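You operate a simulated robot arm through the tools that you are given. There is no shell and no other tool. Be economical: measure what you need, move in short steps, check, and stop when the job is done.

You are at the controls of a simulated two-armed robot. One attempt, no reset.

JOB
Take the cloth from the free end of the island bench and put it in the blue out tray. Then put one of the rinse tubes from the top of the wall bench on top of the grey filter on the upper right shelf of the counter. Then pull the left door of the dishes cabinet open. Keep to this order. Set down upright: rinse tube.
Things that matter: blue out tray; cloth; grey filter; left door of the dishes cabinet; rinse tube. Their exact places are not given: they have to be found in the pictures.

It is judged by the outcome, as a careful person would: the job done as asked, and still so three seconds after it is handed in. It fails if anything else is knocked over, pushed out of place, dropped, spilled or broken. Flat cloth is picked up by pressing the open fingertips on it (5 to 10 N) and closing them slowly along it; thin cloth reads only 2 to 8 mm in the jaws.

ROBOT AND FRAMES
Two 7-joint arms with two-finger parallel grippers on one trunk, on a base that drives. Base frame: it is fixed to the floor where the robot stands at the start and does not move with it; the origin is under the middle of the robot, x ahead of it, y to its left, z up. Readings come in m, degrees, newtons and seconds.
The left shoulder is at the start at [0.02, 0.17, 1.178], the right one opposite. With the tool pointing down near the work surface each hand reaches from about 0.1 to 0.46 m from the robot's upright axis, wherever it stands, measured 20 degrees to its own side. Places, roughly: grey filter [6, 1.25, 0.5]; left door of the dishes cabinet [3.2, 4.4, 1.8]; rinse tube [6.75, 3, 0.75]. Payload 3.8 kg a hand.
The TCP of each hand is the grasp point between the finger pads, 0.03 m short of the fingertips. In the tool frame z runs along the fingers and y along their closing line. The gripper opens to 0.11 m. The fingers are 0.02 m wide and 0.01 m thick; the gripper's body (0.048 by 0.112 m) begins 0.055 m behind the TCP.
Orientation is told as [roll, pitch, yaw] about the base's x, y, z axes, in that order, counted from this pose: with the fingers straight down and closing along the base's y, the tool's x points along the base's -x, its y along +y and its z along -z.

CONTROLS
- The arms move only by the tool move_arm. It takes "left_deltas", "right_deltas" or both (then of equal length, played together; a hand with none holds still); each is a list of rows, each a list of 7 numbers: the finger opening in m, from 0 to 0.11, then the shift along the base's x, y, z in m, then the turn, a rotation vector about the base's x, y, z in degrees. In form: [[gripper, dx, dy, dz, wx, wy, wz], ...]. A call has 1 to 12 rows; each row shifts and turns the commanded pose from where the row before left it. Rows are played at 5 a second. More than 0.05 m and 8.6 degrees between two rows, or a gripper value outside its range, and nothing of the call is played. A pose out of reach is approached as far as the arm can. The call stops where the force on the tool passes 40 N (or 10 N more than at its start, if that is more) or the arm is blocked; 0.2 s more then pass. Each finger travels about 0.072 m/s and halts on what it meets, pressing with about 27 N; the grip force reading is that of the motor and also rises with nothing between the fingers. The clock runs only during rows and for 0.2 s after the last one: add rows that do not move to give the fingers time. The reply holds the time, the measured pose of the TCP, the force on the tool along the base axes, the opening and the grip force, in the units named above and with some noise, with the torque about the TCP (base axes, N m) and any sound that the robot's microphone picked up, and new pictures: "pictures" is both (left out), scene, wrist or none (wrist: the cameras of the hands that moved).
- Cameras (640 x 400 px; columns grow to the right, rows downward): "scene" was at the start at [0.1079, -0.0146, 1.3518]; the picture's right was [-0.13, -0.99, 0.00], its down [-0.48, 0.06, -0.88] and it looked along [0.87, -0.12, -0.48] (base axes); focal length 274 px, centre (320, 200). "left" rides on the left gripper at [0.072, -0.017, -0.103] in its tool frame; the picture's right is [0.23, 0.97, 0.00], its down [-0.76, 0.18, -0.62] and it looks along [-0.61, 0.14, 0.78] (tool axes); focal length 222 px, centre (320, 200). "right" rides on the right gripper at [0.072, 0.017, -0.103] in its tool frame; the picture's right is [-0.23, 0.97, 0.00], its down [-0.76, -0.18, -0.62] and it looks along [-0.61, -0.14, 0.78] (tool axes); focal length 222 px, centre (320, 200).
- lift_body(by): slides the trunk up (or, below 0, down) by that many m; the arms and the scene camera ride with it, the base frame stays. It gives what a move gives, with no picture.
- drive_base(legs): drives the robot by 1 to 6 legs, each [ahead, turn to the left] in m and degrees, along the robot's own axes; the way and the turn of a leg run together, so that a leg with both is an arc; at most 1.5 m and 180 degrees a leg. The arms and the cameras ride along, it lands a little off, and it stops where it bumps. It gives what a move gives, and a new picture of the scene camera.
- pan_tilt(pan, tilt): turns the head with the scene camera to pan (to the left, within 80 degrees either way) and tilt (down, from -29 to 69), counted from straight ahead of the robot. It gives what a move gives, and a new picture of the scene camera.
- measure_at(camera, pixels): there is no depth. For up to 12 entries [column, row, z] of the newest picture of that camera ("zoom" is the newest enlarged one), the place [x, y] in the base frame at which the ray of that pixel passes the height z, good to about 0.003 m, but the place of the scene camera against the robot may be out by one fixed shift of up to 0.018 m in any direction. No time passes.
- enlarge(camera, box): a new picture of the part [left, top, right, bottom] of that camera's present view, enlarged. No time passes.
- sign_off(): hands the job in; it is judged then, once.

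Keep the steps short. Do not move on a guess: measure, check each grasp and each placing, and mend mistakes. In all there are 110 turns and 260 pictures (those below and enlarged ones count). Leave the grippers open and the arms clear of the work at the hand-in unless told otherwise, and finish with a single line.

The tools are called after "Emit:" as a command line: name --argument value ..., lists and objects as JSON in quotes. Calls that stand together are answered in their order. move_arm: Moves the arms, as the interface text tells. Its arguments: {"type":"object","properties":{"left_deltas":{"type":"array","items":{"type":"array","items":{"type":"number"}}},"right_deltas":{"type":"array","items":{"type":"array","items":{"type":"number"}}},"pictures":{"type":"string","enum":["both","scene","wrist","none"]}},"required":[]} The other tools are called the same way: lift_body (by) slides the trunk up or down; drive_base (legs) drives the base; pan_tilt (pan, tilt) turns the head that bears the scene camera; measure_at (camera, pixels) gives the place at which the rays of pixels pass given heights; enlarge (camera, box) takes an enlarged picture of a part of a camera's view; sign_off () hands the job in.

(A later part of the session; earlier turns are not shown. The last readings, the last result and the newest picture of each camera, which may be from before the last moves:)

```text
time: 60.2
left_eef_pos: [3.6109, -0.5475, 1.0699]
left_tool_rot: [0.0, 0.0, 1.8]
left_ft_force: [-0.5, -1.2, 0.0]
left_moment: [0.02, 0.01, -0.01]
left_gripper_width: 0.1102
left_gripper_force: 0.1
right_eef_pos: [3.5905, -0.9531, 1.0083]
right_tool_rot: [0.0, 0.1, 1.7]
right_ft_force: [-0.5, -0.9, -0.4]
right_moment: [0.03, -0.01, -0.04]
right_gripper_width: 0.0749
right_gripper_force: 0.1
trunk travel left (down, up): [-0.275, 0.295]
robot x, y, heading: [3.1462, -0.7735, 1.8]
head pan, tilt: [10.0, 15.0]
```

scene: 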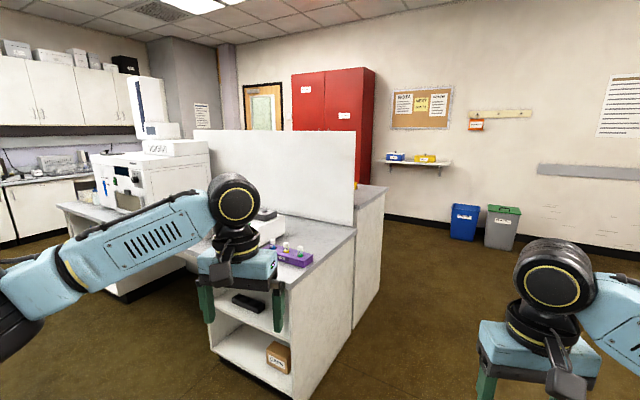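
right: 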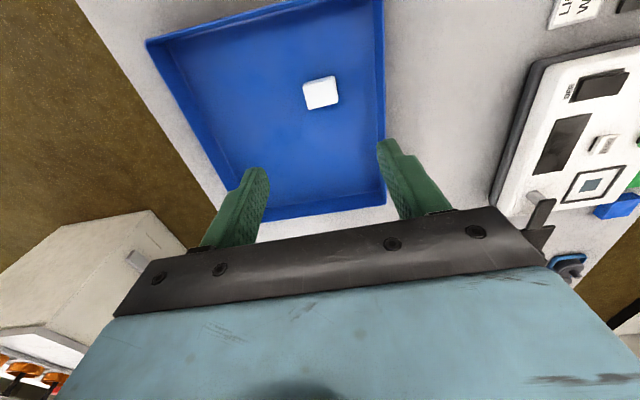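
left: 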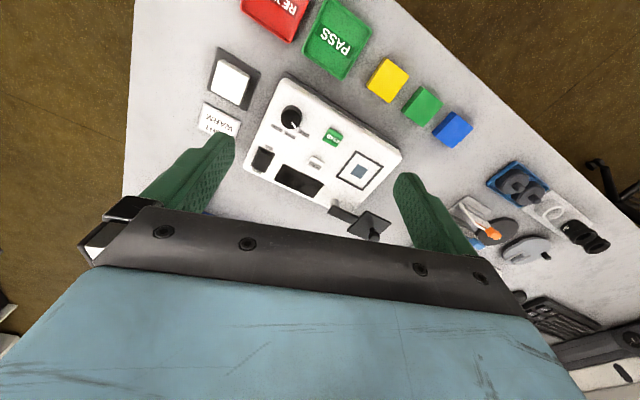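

Emit:
measure_at --camera "scene" --pixels '[[297, 392, 0], [352, 328, 0], [380, 297, 0], [356, 226, 0.8], [385, 188, 0.8], [297, 283, 0.8], [238, 300, 0.5], [210, 357, 0], [450, 235, 0]]'

Emit:
enlarge --camera "scene" --box '[0, 100, 240, 250]'

Emit:
enlarge --camera "scene" --box '[200, 210, 360, 400]'

```text
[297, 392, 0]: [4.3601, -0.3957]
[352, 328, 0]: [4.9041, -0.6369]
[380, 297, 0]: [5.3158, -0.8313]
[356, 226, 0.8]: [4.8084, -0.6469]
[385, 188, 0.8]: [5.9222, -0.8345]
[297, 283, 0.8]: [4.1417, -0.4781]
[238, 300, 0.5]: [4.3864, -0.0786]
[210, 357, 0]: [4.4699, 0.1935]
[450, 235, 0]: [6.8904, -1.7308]
```

```text
2.67 times, centred on (120, 175) of scene
```

zoom: 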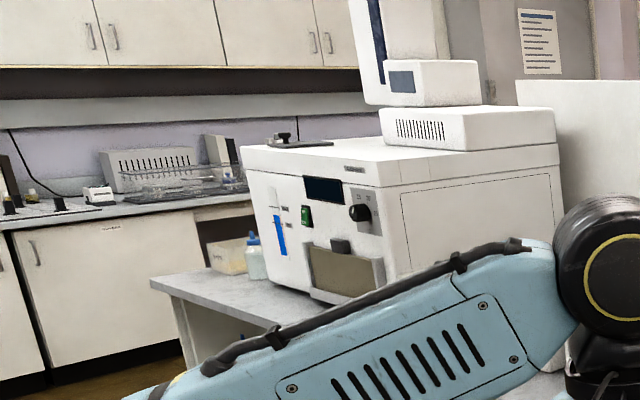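

```text
2.11 times, centred on (280, 305) of scene
```

zoom: 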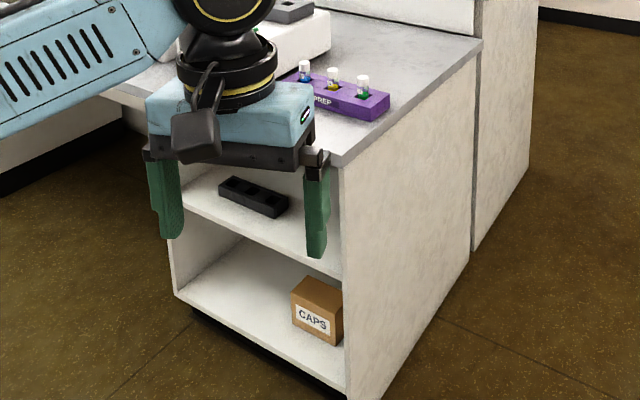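

The grey filter's hint matches the back side of this counter, and the rinse tubes' hint the wall bench beyond its left end. I'll drive up the aisle between island and counter.

Emit:
drive_base --legs '[[0, 47.7], [0.87, 0], [0, 16.5], [1.2, 0]]'

Emit:
pan_tilt --pan -15 --tilt 15

Emit:
enlarge --camera "scene" --box '[160, 120, 480, 320]'

```text
time: 73.7
left_eef_pos: [4.1745, 1.5191, 1.0696]
left_tool_rot: [0.0, 0.0, 66.7]
left_ft_force: [0.4, 0.4, -0.5]
left_moment: [0.01, 0.0, -0.01]
left_gripper_width: 0.1102
left_gripper_force: 0.0
right_eef_pos: [4.5317, 1.3278, 1.008]
right_tool_rot: [-0.1, 0.0, 66.6]
right_ft_force: [-0.5, 0.6, -0.3]
right_moment: [-0.01, -0.01, 0.0]
right_gripper_width: 0.075
right_gripper_force: 0.1
trunk travel left (down, up): [-0.275, 0.295]
robot x, y, heading: [4.1815, 1.0031, 66.7]
head pan, tilt: [10.0, 15.0]
```

scene: 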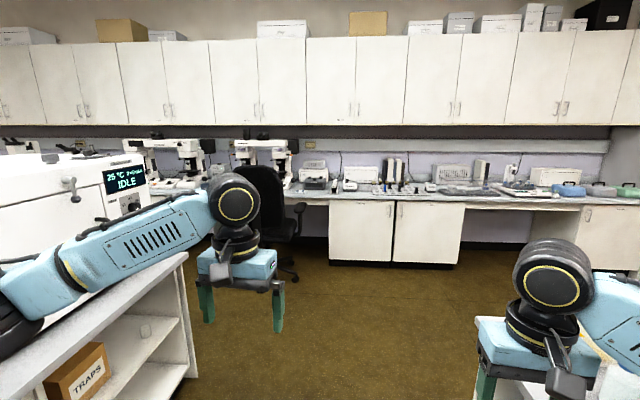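

```text
time: 74.5
left_eef_pos: [4.1734, 1.5196, 1.0709]
left_tool_rot: [0.0, 0.1, 66.6]
left_ft_force: [-0.5, 0.7, 0.3]
left_moment: [0.02, 0.01, 0.01]
left_gripper_width: 0.1098
left_gripper_force: 0.0
right_eef_pos: [4.5333, 1.3275, 1.0077]
right_tool_rot: [0.0, 0.0, 66.5]
right_ft_force: [0.1, -0.9, 0.3]
right_moment: [0.0, 0.0, -0.03]
right_gripper_width: 0.0751
right_gripper_force: 0.1
trunk travel left (down, up): [-0.275, 0.295]
robot x, y, heading: [4.1788, 1.0063, 66.7]
head pan, tilt: [-15.0, 15.0]
```

scene: 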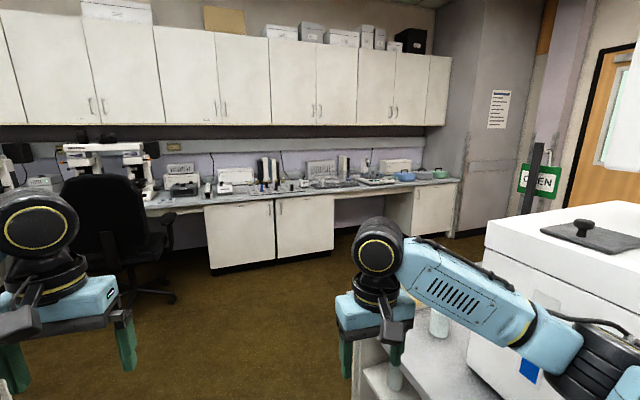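

```text
2.00 times, centred on (320, 220) of scene
```

zoom: 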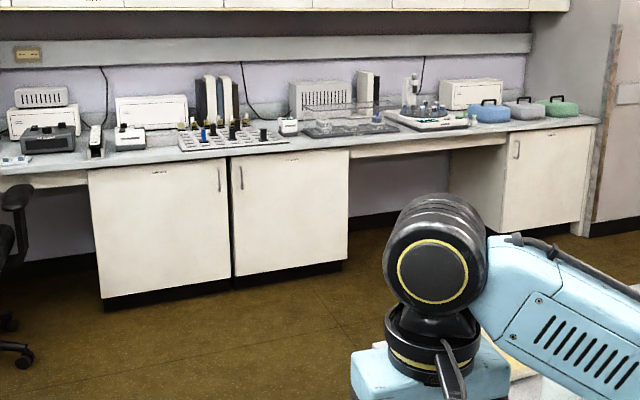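

Emit:
measure_at --camera "zoom" --pixels '[[430, 122, 0.78], [340, 125, 0.78], [230, 138, 0.78], [590, 125, 0.75], [470, 123, 0.78], [350, 148, 0.75], [345, 260, 0.05], [105, 295, 0.05], [95, 172, 0.75]]'

Emit:
enlarge --camera "scene" --box '[300, 145, 460, 225]'

Emit:
enlarge --camera "scene" --box '[130, 0, 450, 200]'

```text
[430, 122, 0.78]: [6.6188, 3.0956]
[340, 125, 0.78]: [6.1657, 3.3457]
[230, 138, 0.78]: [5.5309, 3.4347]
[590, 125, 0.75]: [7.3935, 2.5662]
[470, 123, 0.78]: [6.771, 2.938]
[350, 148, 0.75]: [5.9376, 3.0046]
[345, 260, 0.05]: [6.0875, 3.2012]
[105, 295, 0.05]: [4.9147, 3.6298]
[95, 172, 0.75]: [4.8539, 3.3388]
```

```text
4.00 times, centred on (380, 185) of scene
```

zoom: 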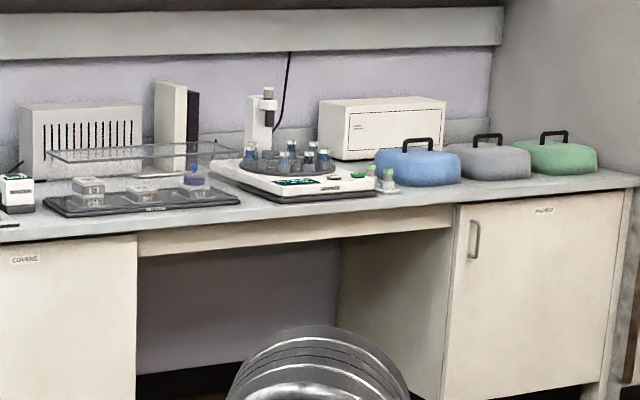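

```text
2.00 times, centred on (290, 100) of scene
```

zoom: 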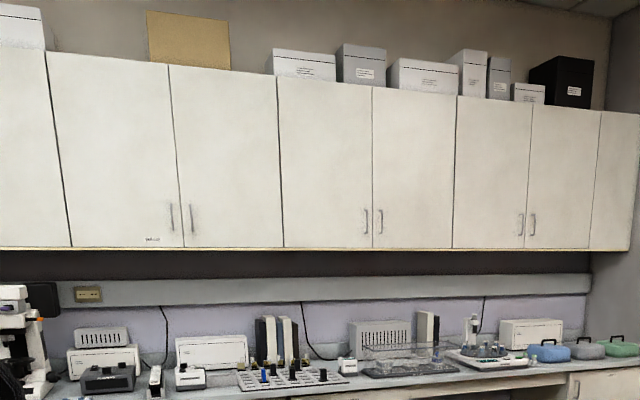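

Tubes seem to be on/near the carousel near (6.7,2.95). I'll move further up the aisle and look for the counter's left end.

Emit:
drive_base --legs '[[0, 5], [0.95, 0]]'

Emit:
pan_tilt --pan -65 --tilt 25

```text
time: 80.0
left_eef_pos: [4.4272, 2.4259, 1.0694]
left_tool_rot: [0.1, 0.0, 71.8]
left_ft_force: [-0.6, 0.2, -0.4]
left_moment: [-0.01, -0.03, -0.02]
left_gripper_width: 0.11
left_gripper_force: 0.0
right_eef_pos: [4.8017, 2.2659, 1.0073]
right_tool_rot: [0.0, -0.1, 71.8]
right_ft_force: [0.0, 1.3, -0.6]
right_moment: [-0.02, 0.01, 0.02]
right_gripper_width: 0.075
right_gripper_force: 0.1
trunk travel left (down, up): [-0.275, 0.295]
robot x, y, heading: [4.4768, 1.912, 71.7]
head pan, tilt: [-15.0, 15.0]
```

scene: 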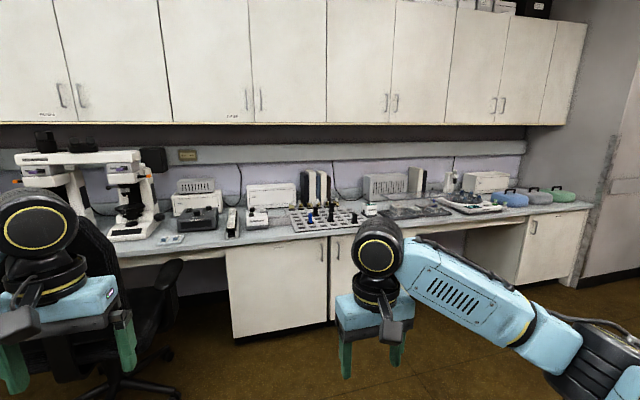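

```text
time: 81.2
left_eef_pos: [4.4264, 2.4248, 1.0696]
left_tool_rot: [0.0, 0.0, 71.9]
left_ft_force: [0.3, -0.1, -0.5]
left_moment: [0.02, 0.0, -0.01]
left_gripper_width: 0.1101
left_gripper_force: 0.0
right_eef_pos: [4.8016, 2.266, 1.0075]
right_tool_rot: [0.0, 0.0, 71.8]
right_ft_force: [0.6, -0.6, 0.3]
right_moment: [-0.03, -0.03, 0.01]
right_gripper_width: 0.0751
right_gripper_force: 0.0
trunk travel left (down, up): [-0.275, 0.295]
robot x, y, heading: [4.4768, 1.9117, 71.7]
head pan, tilt: [-65.0, 25.0]
```

scene: 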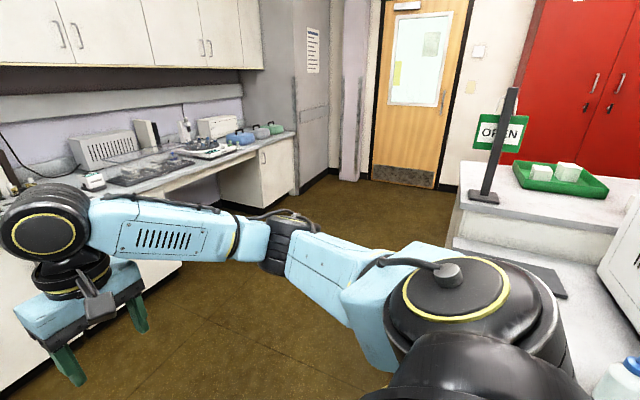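

Emit:
measure_at --camera "scene" --pixels '[[462, 165, 0.9], [462, 190, 0.9], [450, 248, 0.75], [300, 195, 0], [298, 133, 0.75], [436, 190, 0], [370, 180, 0], [185, 265, 0], [215, 150, 0.8]]'

Emit:
enlarge --camera "scene" --box '[100, 100, 300, 225]'

```text
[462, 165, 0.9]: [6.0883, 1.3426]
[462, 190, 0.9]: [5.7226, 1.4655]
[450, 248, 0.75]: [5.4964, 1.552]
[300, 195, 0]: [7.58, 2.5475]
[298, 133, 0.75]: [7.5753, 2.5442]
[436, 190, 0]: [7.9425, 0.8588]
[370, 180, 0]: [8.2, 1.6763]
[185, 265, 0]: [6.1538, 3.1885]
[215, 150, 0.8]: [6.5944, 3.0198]
```

```text
3.20 times, centred on (200, 162) of scene
```

zoom: 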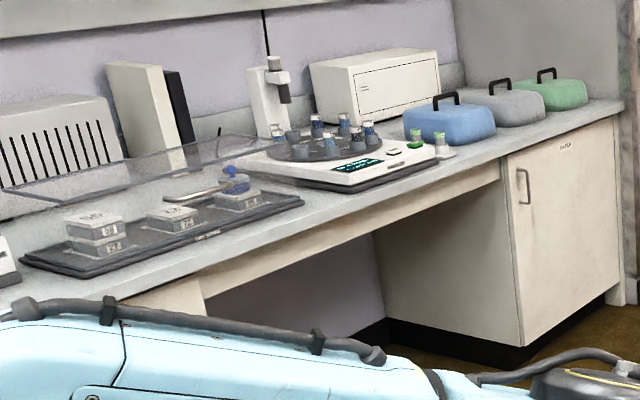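

Clear floor to the tube spot. Drive there, with a standoff, and turn to face the wall bench.

Emit:
drive_base --legs '[[0, -59.6], [1.4, 0], [0.44, 0], [0, 56]]'

Emit:
pan_tilt --pan -10 --tilt 35

```text
time: 95.6
left_eef_pos: [6.2598, 2.7994, 1.0708]
left_tool_rot: [-0.1, 0.0, 68.1]
left_ft_force: [-0.7, 0.2, -0.1]
left_moment: [0.01, 0.01, -0.01]
left_gripper_width: 0.1103
left_gripper_force: 0.0
right_eef_pos: [6.623, 2.617, 1.0084]
right_tool_rot: [0.0, 0.0, 68.1]
right_ft_force: [0.4, -0.4, 0.4]
right_moment: [-0.01, -0.02, 0.01]
right_gripper_width: 0.0752
right_gripper_force: 0.0
trunk travel left (down, up): [-0.275, 0.295]
robot x, y, heading: [6.277, 2.2878, 68.1]
head pan, tilt: [-65.0, 25.0]
```

scene: 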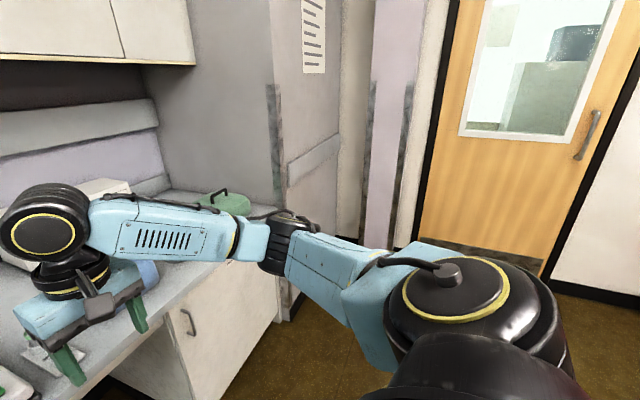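

```text
time: 96.9
left_eef_pos: [6.2604, 2.8003, 1.0703]
left_tool_rot: [0.0, 0.0, 68.1]
left_ft_force: [-0.6, 0.1, -0.4]
left_moment: [0.01, 0.02, 0.02]
left_gripper_width: 0.1101
left_gripper_force: 0.0
right_eef_pos: [6.6242, 2.6173, 1.0076]
right_tool_rot: [0.0, 0.0, 68.1]
right_ft_force: [0.5, -0.6, 0.0]
right_moment: [0.01, -0.02, 0.03]
right_gripper_width: 0.0752
right_gripper_force: 0.0
trunk travel left (down, up): [-0.275, 0.295]
robot x, y, heading: [6.2752, 2.2823, 67.9]
head pan, tilt: [-10.0, 35.0]
```

scene: 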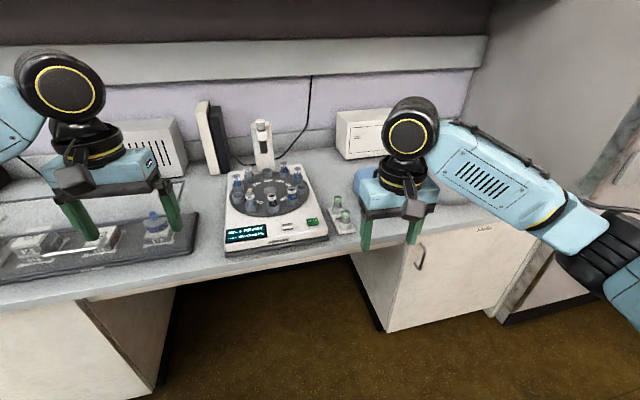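

Emit:
enlarge --camera "scene" --box '[200, 140, 392, 260]'

Emit:
measure_at --camera "scene" --pixels '[[200, 282, 0.75], [330, 255, 0.75], [450, 232, 0.75], [342, 222, 0.77], [270, 195, 0.8]]'

```text
3.33 times, centred on (296, 200) of scene
```

zoom: 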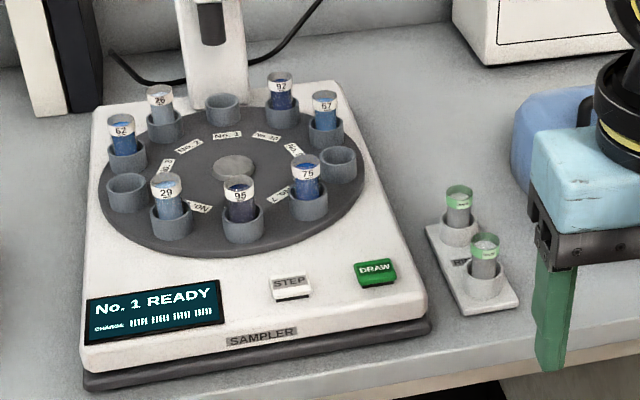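

```text
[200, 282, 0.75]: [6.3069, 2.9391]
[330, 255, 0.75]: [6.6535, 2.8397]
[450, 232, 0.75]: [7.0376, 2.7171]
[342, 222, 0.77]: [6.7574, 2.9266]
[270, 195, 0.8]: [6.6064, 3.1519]
```

The two green-capped tubes on a stand marked "R…" at (342,222) are the rinse tubes. Before grasping, I'll inspect the filter shelf so I can choose the grasp. Check the label first.

Emit:
enlarge --camera "scene" --box '[320, 190, 368, 240]'

Emit:
drive_base --legs '[[0, -122], [1.25, 0], [0, -65]]'

Emit:
pan_tilt --pan -72 --tilt 35

```text
8.00 times, centred on (344, 215) of scene
```

zoom: 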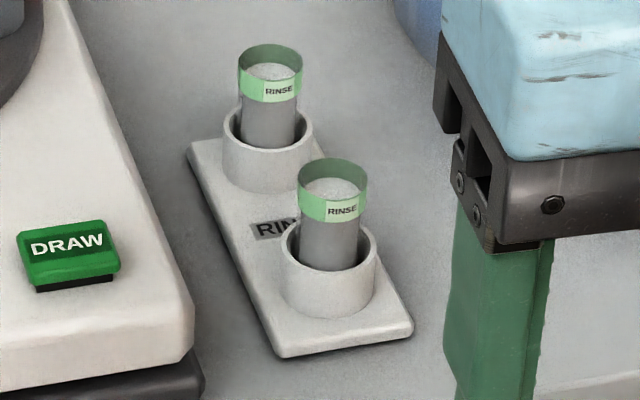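

```text
time: 111.1
left_eef_pos: [6.9636, 0.7634, 1.0703]
left_tool_rot: [0.0, 0.0, -119.1]
left_ft_force: [0.2, -0.4, 0.2]
left_moment: [0.01, 0.01, -0.02]
left_gripper_width: 0.1099
left_gripper_force: 0.1
right_eef_pos: [6.6248, 0.9896, 1.0074]
right_tool_rot: [0.0, 0.0, -118.9]
right_ft_force: [0.5, -0.3, 0.0]
right_moment: [-0.01, 0.02, 0.03]
right_gripper_width: 0.0751
right_gripper_force: 0.2
trunk travel left (down, up): [-0.275, 0.295]
robot x, y, heading: [7.0099, 1.2769, -118.9]
head pan, tilt: [-10.0, 35.0]
```

scene: 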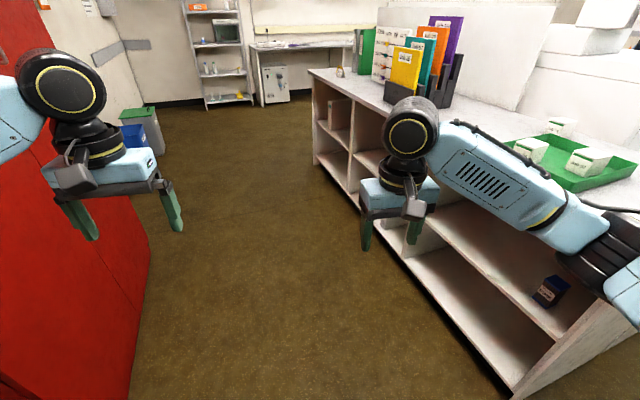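

```text
time: 112.4
left_eef_pos: [6.9649, 0.7627, 1.071]
left_tool_rot: [0.0, 0.0, -119.0]
left_ft_force: [-0.9, 0.1, -0.5]
left_moment: [-0.03, 0.0, 0.03]
left_gripper_width: 0.1101
left_gripper_force: 0.0
right_eef_pos: [6.6251, 0.9901, 1.0076]
right_tool_rot: [0.0, -0.1, -119.0]
right_ft_force: [-1.1, 0.3, -0.4]
right_moment: [-0.01, 0.01, 0.01]
right_gripper_width: 0.075
right_gripper_force: 0.0
trunk travel left (down, up): [-0.275, 0.295]
robot x, y, heading: [7.01, 1.2774, -119.2]
head pan, tilt: [-72.0, 35.0]
```

scene: 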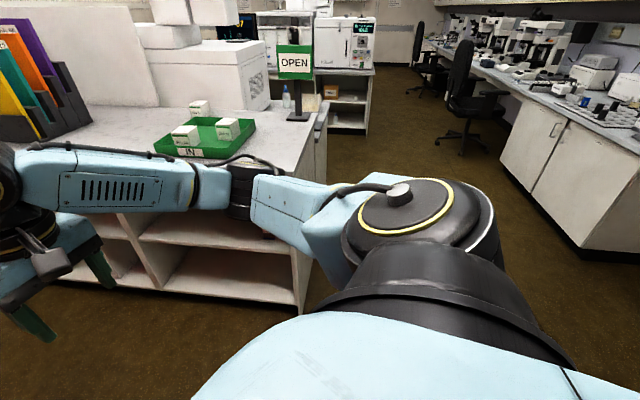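

The arm blocks the view; turn to face the shelves squarely.

Emit:
drive_base --legs '[[0, -78]]'

Emit:
pan_tilt --pan -10 --tilt 40

Emit:
enlarge --camera "scene" --box '[200, 150, 520, 400]'

```text
time: 116.2
left_eef_pos: [6.4971, 1.2212, 1.0689]
left_tool_rot: [0.1, 0.0, 162.4]
left_ft_force: [0.1, -0.3, -0.5]
left_moment: [0.02, -0.03, -0.01]
left_gripper_width: 0.11
left_gripper_force: 0.0
right_eef_pos: [6.6526, 1.5991, 1.0068]
right_tool_rot: [0.0, -0.1, 162.3]
right_ft_force: [-0.3, -0.3, 0.8]
right_moment: [0.01, -0.01, 0.0]
right_gripper_width: 0.075
right_gripper_force: 0.0
trunk travel left (down, up): [-0.275, 0.295]
robot x, y, heading: [7.0108, 1.2794, 162.5]
head pan, tilt: [-72.0, 35.0]
```

scene: 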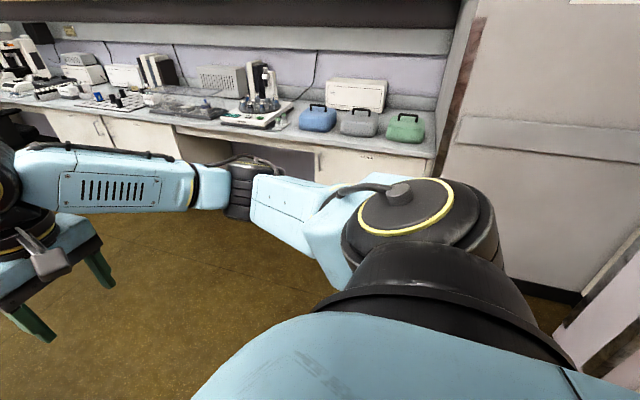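

```text
time: 117.5
left_eef_pos: [6.498, 1.2215, 1.0705]
left_tool_rot: [0.0, -0.1, 162.4]
left_ft_force: [-0.1, 0.0, -0.4]
left_moment: [-0.04, -0.02, -0.02]
left_gripper_width: 0.1098
left_gripper_force: 0.1
right_eef_pos: [6.6531, 1.5987, 1.0089]
right_tool_rot: [0.0, 0.0, 162.4]
right_ft_force: [0.0, 1.0, -0.1]
right_moment: [0.0, -0.02, 0.01]
right_gripper_width: 0.075
right_gripper_force: 0.1
trunk travel left (down, up): [-0.275, 0.295]
robot x, y, heading: [7.0134, 1.2775, 162.3]
head pan, tilt: [-10.0, 40.0]
```

scene: 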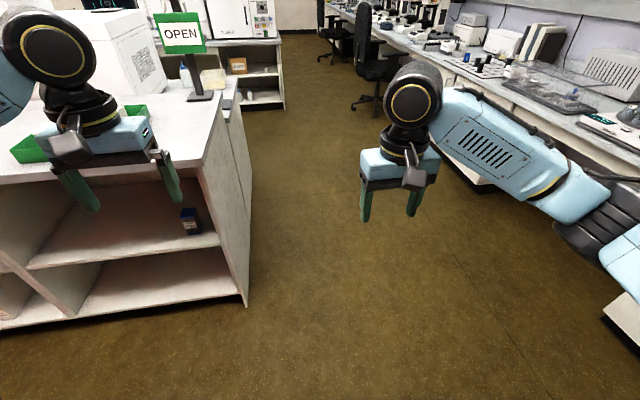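

```text
1.60 times, centred on (360, 275) of scene
```

zoom: 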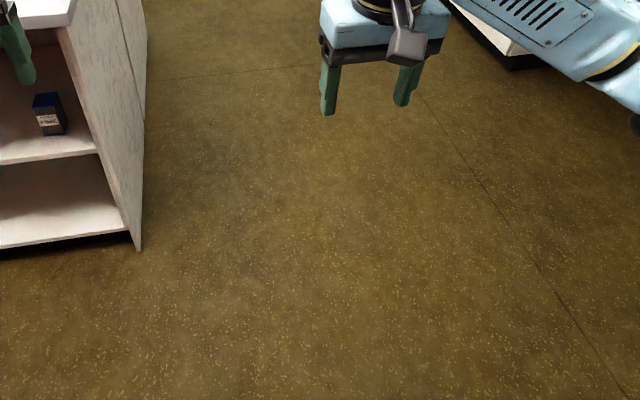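

Emit:
pan_tilt --pan 25 --tilt 40

Emit:
enlarge --camera "scene" --box '[140, 170, 460, 370]'

Emit:
enlarge --camera "scene" --box '[340, 190, 436, 250]'

```text
time: 118.5
left_eef_pos: [6.4976, 1.2209, 1.0697]
left_tool_rot: [0.0, 0.1, 162.3]
left_ft_force: [0.4, 0.2, 0.4]
left_moment: [0.02, -0.03, -0.01]
left_gripper_width: 0.1101
left_gripper_force: 0.1
right_eef_pos: [6.6533, 1.5993, 1.0079]
right_tool_rot: [0.0, 0.0, 162.4]
right_ft_force: [0.3, -0.4, -0.9]
right_moment: [-0.01, 0.0, -0.03]
right_gripper_width: 0.075
right_gripper_force: 0.0
trunk travel left (down, up): [-0.275, 0.295]
robot x, y, heading: [7.012, 1.2751, 162.3]
head pan, tilt: [25.0, 40.0]
```

scene: 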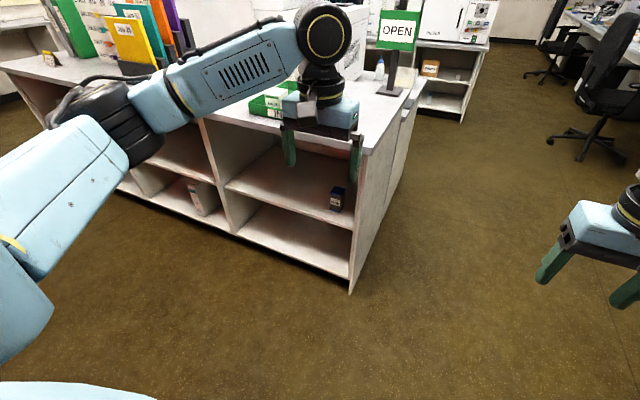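

```text
2.00 times, centred on (300, 270) of scene
```

zoom: 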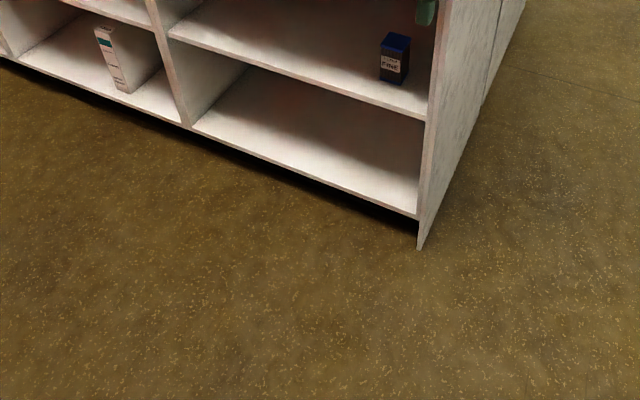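

```text
6.67 times, centred on (388, 220) of scene
```

zoom: 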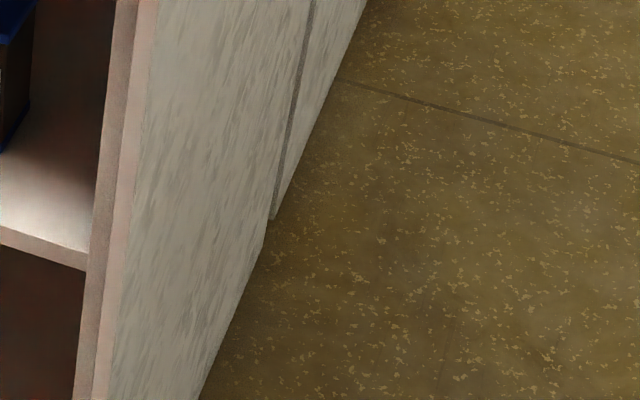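

Emit:
measure_at --camera "scene" --pixels '[[350, 293, 0], [365, 152, 0.75], [365, 152, 0.85], [365, 152, 0.95], [352, 230, 0.4], [337, 210, 0.4], [337, 210, 0.45], [226, 187, 0.4], [228, 232, 0]]'

Emit:
enlarge --camera "scene" --box '[310, 170, 374, 230]'

```text
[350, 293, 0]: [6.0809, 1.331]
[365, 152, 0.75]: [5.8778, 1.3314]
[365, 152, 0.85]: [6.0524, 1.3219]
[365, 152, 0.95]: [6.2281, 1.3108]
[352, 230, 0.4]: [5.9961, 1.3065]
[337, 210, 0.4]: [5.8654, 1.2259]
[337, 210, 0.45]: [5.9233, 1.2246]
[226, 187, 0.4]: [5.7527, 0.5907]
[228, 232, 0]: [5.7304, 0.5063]
```

```text
6.67 times, centred on (342, 200) of scene
```

zoom: 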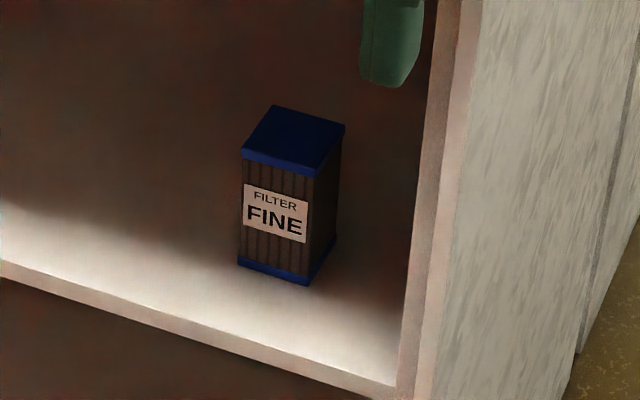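

The box reads "FILTER FINE" (blue caps, grey pleated body), at about (5.95,1.22) on the upper right shelf. I'll lower the trunk to look deeper into that shelf for any other filter and get heights.

Emit:
lift_body --by -0.27

Emit:
pan_tilt --pan 25 --tilt 28

Emit:
enlarge --camera "scene" --box '[200, 130, 440, 280]'

```text
time: 121.3
left_eef_pos: [6.4973, 1.2222, 0.7992]
left_tool_rot: [0.0, 0.0, 162.3]
left_ft_force: [0.6, -0.1, 0.2]
left_moment: [0.01, -0.06, -0.01]
left_gripper_width: 0.1099
left_gripper_force: 0.0
right_eef_pos: [6.6543, 1.5979, 0.7379]
right_tool_rot: [0.0, 0.1, 162.3]
right_ft_force: [0.0, 1.2, -0.3]
right_moment: [-0.03, 0.0, 0.03]
right_gripper_width: 0.0748
right_gripper_force: 0.0
trunk travel left (down, up): [-0.005, 0.565]
robot x, y, heading: [7.0138, 1.2786, 162.3]
head pan, tilt: [25.0, 40.0]
```

```text
time: 122.0
left_eef_pos: [6.4974, 1.2229, 0.7999]
left_tool_rot: [0.1, -0.1, 162.4]
left_ft_force: [-0.7, 0.4, 0.3]
left_moment: [-0.01, 0.0, 0.02]
left_gripper_width: 0.11
left_gripper_force: 0.0
right_eef_pos: [6.6532, 1.5978, 0.7376]
right_tool_rot: [0.0, 0.0, 162.2]
right_ft_force: [0.4, -0.3, -0.5]
right_moment: [-0.02, -0.03, -0.01]
right_gripper_width: 0.0749
right_gripper_force: 0.0
trunk travel left (down, up): [-0.005, 0.565]
robot x, y, heading: [7.0099, 1.2779, 162.4]
head pan, tilt: [25.0, 28.0]
```

scene: 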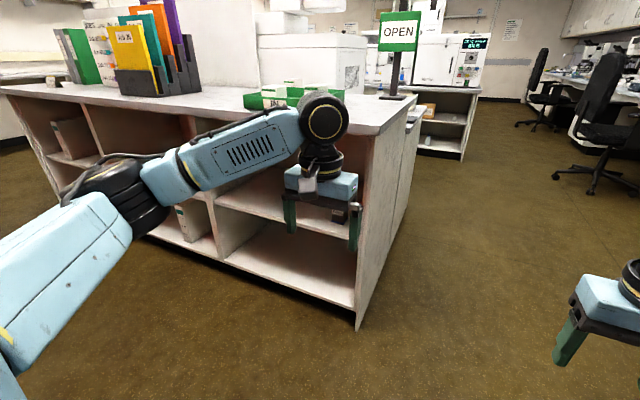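

```text
2.67 times, centred on (320, 205) of scene
```

zoom: 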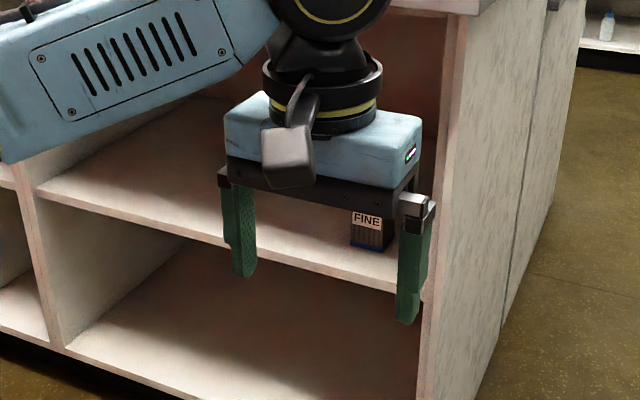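

The left hand blocks the view; raise it.

Emit:
move_arm --left_deltas '[[0.11, 0.01, 0, 0.045, 0, 0, 0], [0.11, 0.01, 0, 0.045, 0, 0, 0], [0.11, 0.01, 0, 0.045, 0, 0, 0], [0.11, 0.01, 0, 0.045, 0, 0, 0], [0.11, 0.01, 0, 0.045, 0, 0, 0], [0.11, 0.01, 0, 0.045, 0, 0, 0]]' --pictures "scene"

Emit:
enlarge --camera "scene" --box '[200, 130, 440, 280]'

Emit:
enlarge --camera "scene" --box '[300, 180, 380, 240]'

```text
time: 123.4
left_eef_pos: [6.558, 1.2222, 1.0695]
left_tool_rot: [0.0, 0.0, 162.3]
left_ft_force: [-0.2, 1.0, 0.2]
left_moment: [0.0, 0.0, -0.01]
left_gripper_width: 0.1099
left_gripper_force: 0.0
right_eef_pos: [6.6548, 1.5988, 0.7391]
right_tool_rot: [0.0, -0.2, 162.3]
right_ft_force: [-0.5, 0.3, -0.5]
right_moment: [0.01, 0.03, 0.01]
right_gripper_width: 0.0751
right_gripper_force: 0.0
trunk travel left (down, up): [-0.005, 0.565]
robot x, y, heading: [7.011, 1.2793, 162.3]
head pan, tilt: [25.0, 28.0]
```

scene: 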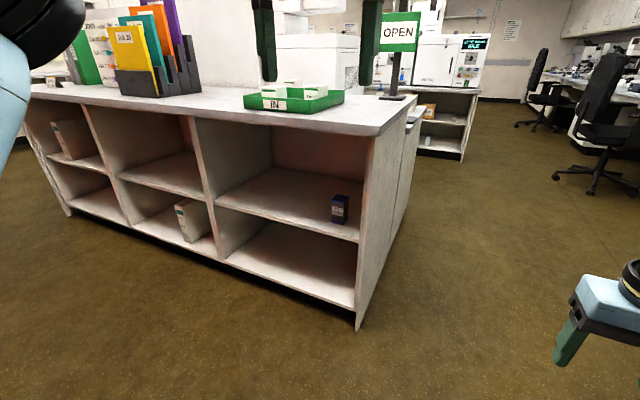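

```text
2.67 times, centred on (320, 205) of scene
```

zoom: 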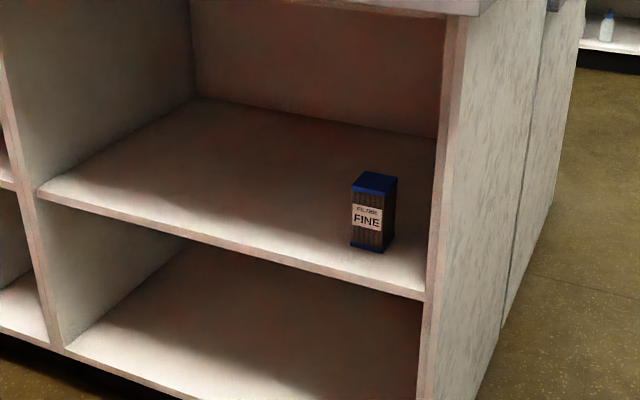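

```text
6.67 times, centred on (340, 210) of scene
```

zoom: 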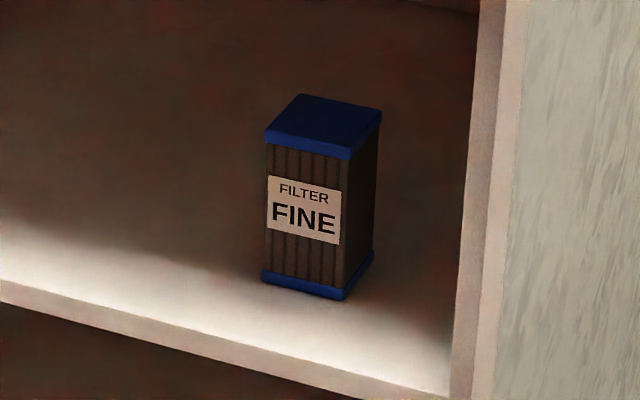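

Emit:
measure_at --camera "scene" --pixels '[[355, 330, 0], [359, 242, 0.4], [359, 242, 0.44], [359, 242, 0.48], [378, 135, 0.82], [378, 135, 0.86]]'

Emit:
measure_at --camera "zoom" --pixels '[[262, 281, 0.42], [344, 300, 0.42], [373, 252, 0.42], [262, 281, 0.46], [344, 300, 0.46], [264, 130, 0.52], [350, 148, 0.52], [382, 112, 0.52], [300, 93, 0.52], [350, 148, 0.56], [264, 130, 0.56], [382, 112, 0.56]]'

```text
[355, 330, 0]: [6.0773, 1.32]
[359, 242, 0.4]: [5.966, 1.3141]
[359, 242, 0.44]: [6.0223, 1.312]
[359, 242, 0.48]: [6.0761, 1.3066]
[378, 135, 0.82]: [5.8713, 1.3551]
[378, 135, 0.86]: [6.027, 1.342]
```

```text
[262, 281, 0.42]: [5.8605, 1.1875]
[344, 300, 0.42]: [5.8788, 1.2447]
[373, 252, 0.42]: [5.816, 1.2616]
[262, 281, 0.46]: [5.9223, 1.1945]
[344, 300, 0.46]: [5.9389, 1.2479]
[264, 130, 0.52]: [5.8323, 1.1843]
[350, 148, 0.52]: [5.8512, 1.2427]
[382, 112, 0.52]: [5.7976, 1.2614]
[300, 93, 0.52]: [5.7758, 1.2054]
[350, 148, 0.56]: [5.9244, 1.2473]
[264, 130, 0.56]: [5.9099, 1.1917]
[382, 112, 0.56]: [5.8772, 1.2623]
```

This is the only filter there: base on shelf z≈0.47, top ≈0.575, centre ≈(5.92,1.23), about 0.1 m behind the front. The tube must be held with a forward-tilted hand. Raise trunk, tuck the left hand, and drive back to the tubes.

Emit:
lift_body --by 0.27

Emit:
move_arm --left_deltas '[[0.11, 0.02, -0.006, -0.04, 0, 0, 0], [0.11, 0.02, -0.006, -0.04, 0, 0, 0], [0.11, 0.02, -0.006, -0.04, 0, 0, 0], [0.11, 0.02, -0.006, -0.04, 0, 0, 0], [0.11, 0.02, -0.006, -0.04, 0, 0, 0]]' --pictures "none"

Emit:
drive_base --legs '[[0, -38.5], [1.2, 0], [0, -54]]'

Emit:
pan_tilt --pan -10 --tilt 40

```text
time: 126.2
left_eef_pos: [6.5588, 1.2226, 1.3388]
left_tool_rot: [0.0, -0.1, 162.3]
left_ft_force: [-0.1, -0.3, 0.4]
left_moment: [-0.01, -0.01, -0.01]
left_gripper_width: 0.11
left_gripper_force: 0.1
right_eef_pos: [6.6538, 1.5991, 1.0067]
right_tool_rot: [0.1, 0.0, 162.3]
right_ft_force: [-0.9, 0.1, 0.8]
right_moment: [0.01, -0.03, 0.0]
right_gripper_width: 0.075
right_gripper_force: 0.1
trunk travel left (down, up): [-0.275, 0.295]
robot x, y, heading: [7.0091, 1.2781, 162.4]
head pan, tilt: [25.0, 28.0]
```

```text
time: 127.3
left_eef_pos: [6.6594, 1.1904, 1.1382]
left_tool_rot: [-0.2, 0.0, 162.4]
left_ft_force: [0.2, -0.3, -0.4]
left_moment: [-0.01, 0.01, 0.02]
left_gripper_width: 0.1098
left_gripper_force: 0.1
right_eef_pos: [6.6536, 1.5989, 1.0079]
right_tool_rot: [-0.1, 0.0, 162.4]
right_ft_force: [0.1, 0.3, 0.6]
right_moment: [0.0, -0.02, -0.03]
right_gripper_width: 0.0749
right_gripper_force: 0.0
trunk travel left (down, up): [-0.275, 0.295]
robot x, y, heading: [7.009, 1.2798, 162.4]
head pan, tilt: [25.0, 28.0]
```

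```text
time: 137.7
left_eef_pos: [6.2668, 2.6288, 1.1402]
left_tool_rot: [0.0, 0.0, 70.4]
left_ft_force: [-0.6, 0.5, 0.4]
left_moment: [0.0, 0.02, -0.04]
left_gripper_width: 0.1103
left_gripper_force: 0.0
right_eef_pos: [6.6731, 2.6184, 1.0076]
right_tool_rot: [0.0, 0.0, 70.2]
right_ft_force: [0.0, -0.4, 0.8]
right_moment: [-0.03, -0.01, 0.01]
right_gripper_width: 0.0751
right_gripper_force: 0.1
trunk travel left (down, up): [-0.275, 0.295]
robot x, y, heading: [6.3368, 2.2743, 70.2]
head pan, tilt: [25.0, 28.0]
```

scene: 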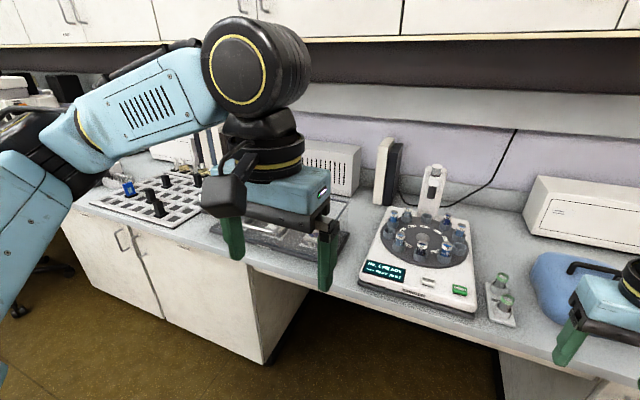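

```text
time: 138.7
left_eef_pos: [6.267, 2.6284, 1.1392]
left_tool_rot: [0.0, 0.0, 70.2]
left_ft_force: [0.6, 0.1, -1.1]
left_moment: [-0.02, -0.02, -0.01]
left_gripper_width: 0.1103
left_gripper_force: 0.0
right_eef_pos: [6.6736, 2.6196, 1.0077]
right_tool_rot: [0.0, 0.0, 70.1]
right_ft_force: [0.0, 0.5, 0.4]
right_moment: [0.04, -0.01, 0.03]
right_gripper_width: 0.0751
right_gripper_force: 0.0
trunk travel left (down, up): [-0.275, 0.295]
robot x, y, heading: [6.3375, 2.2716, 70.3]
head pan, tilt: [-10.0, 40.0]
```

scene: 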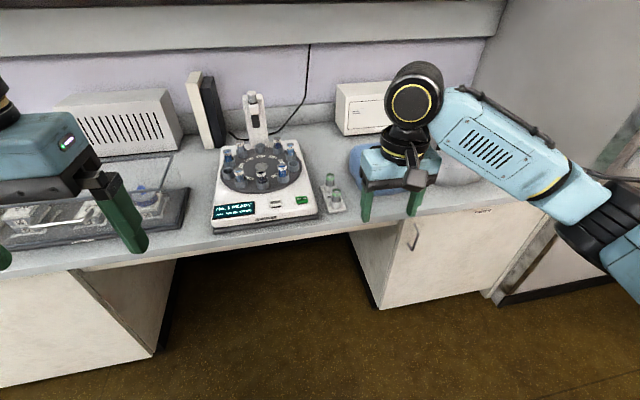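

Emit:
drive_base --legs '[[0.18, 0]]'

Emit:
enlarge --camera "scene" --box '[300, 180, 380, 240]'

Emit:
move_arm --right_deltas '[[0.075, 0, 0, 0, 0, 0, 0]]' --pictures "wrist"

```text
time: 140.2
left_eef_pos: [6.3265, 2.7994, 1.1382]
left_tool_rot: [0.0, 0.1, 70.4]
left_ft_force: [0.3, 0.9, 0.9]
left_moment: [0.0, -0.01, -0.02]
left_gripper_width: 0.1101
left_gripper_force: 0.1
right_eef_pos: [6.733, 2.7911, 1.0067]
right_tool_rot: [0.1, 0.1, 70.3]
right_ft_force: [-0.3, 0.0, -0.2]
right_moment: [0.0, 0.04, 0.0]
right_gripper_width: 0.075
right_gripper_force: 0.0
trunk travel left (down, up): [-0.275, 0.295]
robot x, y, heading: [6.3987, 2.442, 70.4]
head pan, tilt: [-10.0, 40.0]
```

scene: 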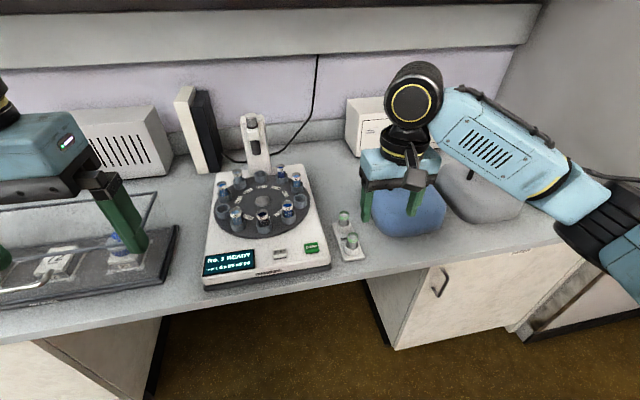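

```text
6.67 times, centred on (340, 210) of scene
```

zoom: 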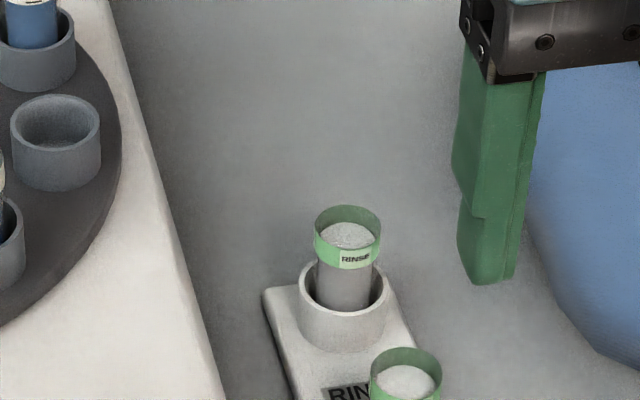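

```text
time: 140.6
left_eef_pos: [6.3268, 2.7982, 1.1392]
left_tool_rot: [0.0, 0.0, 70.4]
left_ft_force: [-0.7, 0.0, -0.1]
left_moment: [-0.01, 0.0, 0.02]
left_gripper_width: 0.1101
left_gripper_force: 0.1
right_eef_pos: [6.7322, 2.79, 1.0073]
right_tool_rot: [-0.1, 0.0, 70.2]
right_ft_force: [-0.8, 0.1, 0.4]
right_moment: [0.0, 0.02, 0.04]
right_gripper_width: 0.075
right_gripper_force: 0.1
trunk travel left (down, up): [-0.275, 0.295]
robot x, y, heading: [6.4011, 2.4465, 70.3]
head pan, tilt: [-10.0, 40.0]
```

right: 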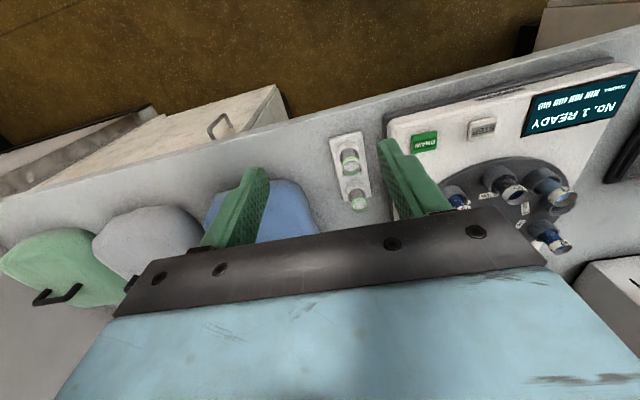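

Emit:
enlarge --camera "right" --box '[320, 120, 400, 220]'

Emit:
enlarge --camera "scene" --box '[312, 200, 376, 264]'

```text
4.00 times, centred on (360, 170) of right
```

zoom: 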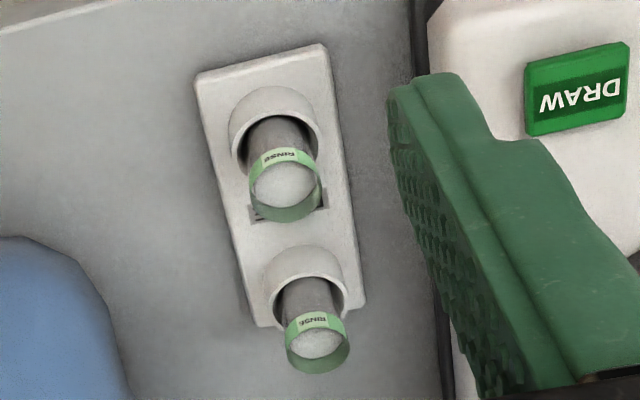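

```text
6.25 times, centred on (344, 232) of scene
```

zoom: 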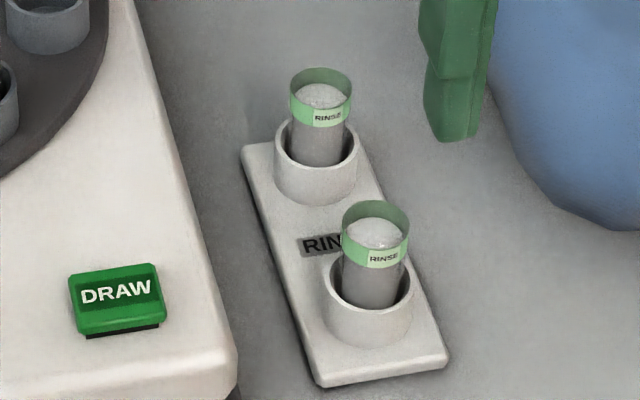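

Emit:
measure_at --camera "right" --pixels '[[351.5, 168, 0.8], [351.5, 168, 0.83], [351.5, 168, 0.86], [347.5, 154, 0.78], [347.5, 154, 0.8], [360, 206, 0.83], [340, 133, 0.75], [364, 198, 0.75]]'

Emit:
measure_at --camera "scene" --pixels '[[352.8, 236, 0.8], [352.8, 236, 0.83], [352.8, 236, 0.86], [344, 216, 0.83], [300, 268, 0.75], [400, 247, 0.75]]'

```text
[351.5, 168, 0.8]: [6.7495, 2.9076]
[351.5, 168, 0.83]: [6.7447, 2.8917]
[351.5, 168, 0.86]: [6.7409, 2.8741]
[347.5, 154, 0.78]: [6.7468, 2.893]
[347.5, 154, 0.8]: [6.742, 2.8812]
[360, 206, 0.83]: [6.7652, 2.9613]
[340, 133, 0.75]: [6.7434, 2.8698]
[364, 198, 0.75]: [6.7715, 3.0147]
```

```text
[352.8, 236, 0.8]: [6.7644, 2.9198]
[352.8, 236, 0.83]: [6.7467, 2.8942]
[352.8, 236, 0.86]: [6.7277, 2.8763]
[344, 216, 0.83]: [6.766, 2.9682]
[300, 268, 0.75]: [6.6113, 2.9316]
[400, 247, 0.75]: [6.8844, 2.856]
```

Both views agree: front tube rim centre (6.746,2.893), z≈0.83; cup top z≈0.78. I'll tilt the right hand 60° forward in free air, staying high.

Emit:
move_arm --right_deltas '[[0.075, -0.003, 0, -0.007, 7.06, -2.53, 0], [0.07, -0.003, 0, -0.007, 7.06, -2.53, 0], [0.065, -0.003, 0, -0.007, 7.06, -2.53, 0], [0.06, -0.003, 0, -0.007, 7.06, -2.53, 0], [0.06, -0.003, 0, -0.007, 7.06, -2.53, 0], [0.06, -0.003, 0, -0.007, 7.06, -2.53, 0], [0.06, -0.003, 0, -0.007, 7.06, -2.53, 0], [0.06, -0.001, 0, -0.007, 7.06, -2.53, 0], [0.06, 0, 0, 0, 0, 0, 0]]'

```text
time: 142.6
left_eef_pos: [6.3257, 2.7985, 1.1389]
left_tool_rot: [0.0, -0.1, 70.4]
left_ft_force: [1.1, 0.4, -0.1]
left_moment: [0.0, 0.03, -0.01]
left_gripper_width: 0.1102
left_gripper_force: 0.0
right_eef_pos: [6.7112, 2.7897, 0.9524]
right_tool_rot: [-0.1, -60.1, 70.3]
right_ft_force: [0.0, 0.1, 0.4]
right_moment: [0.0, 0.0, 0.05]
right_gripper_width: 0.0601
right_gripper_force: 0.0
trunk travel left (down, up): [-0.275, 0.295]
robot x, y, heading: [6.4006, 2.4407, 70.5]
head pan, tilt: [-10.0, 40.0]
```

scene: 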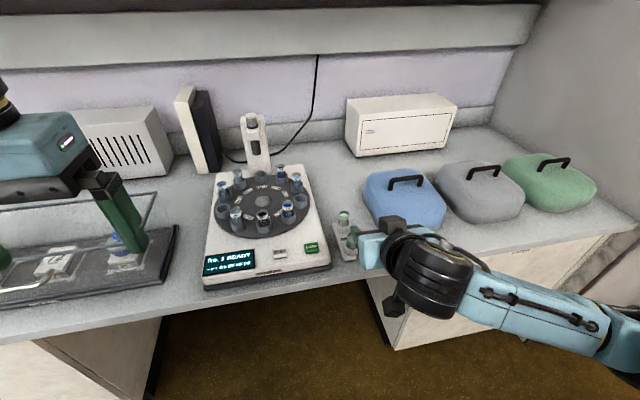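
right: 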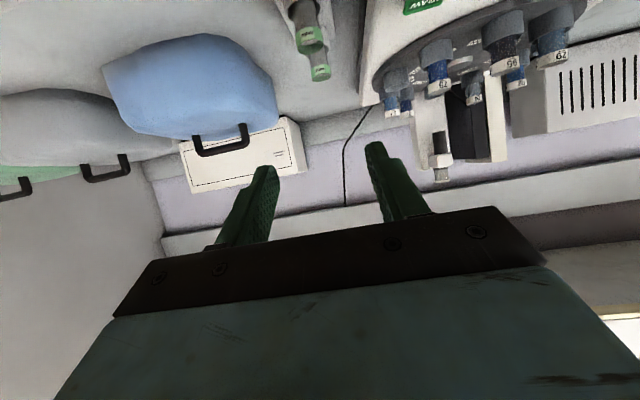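

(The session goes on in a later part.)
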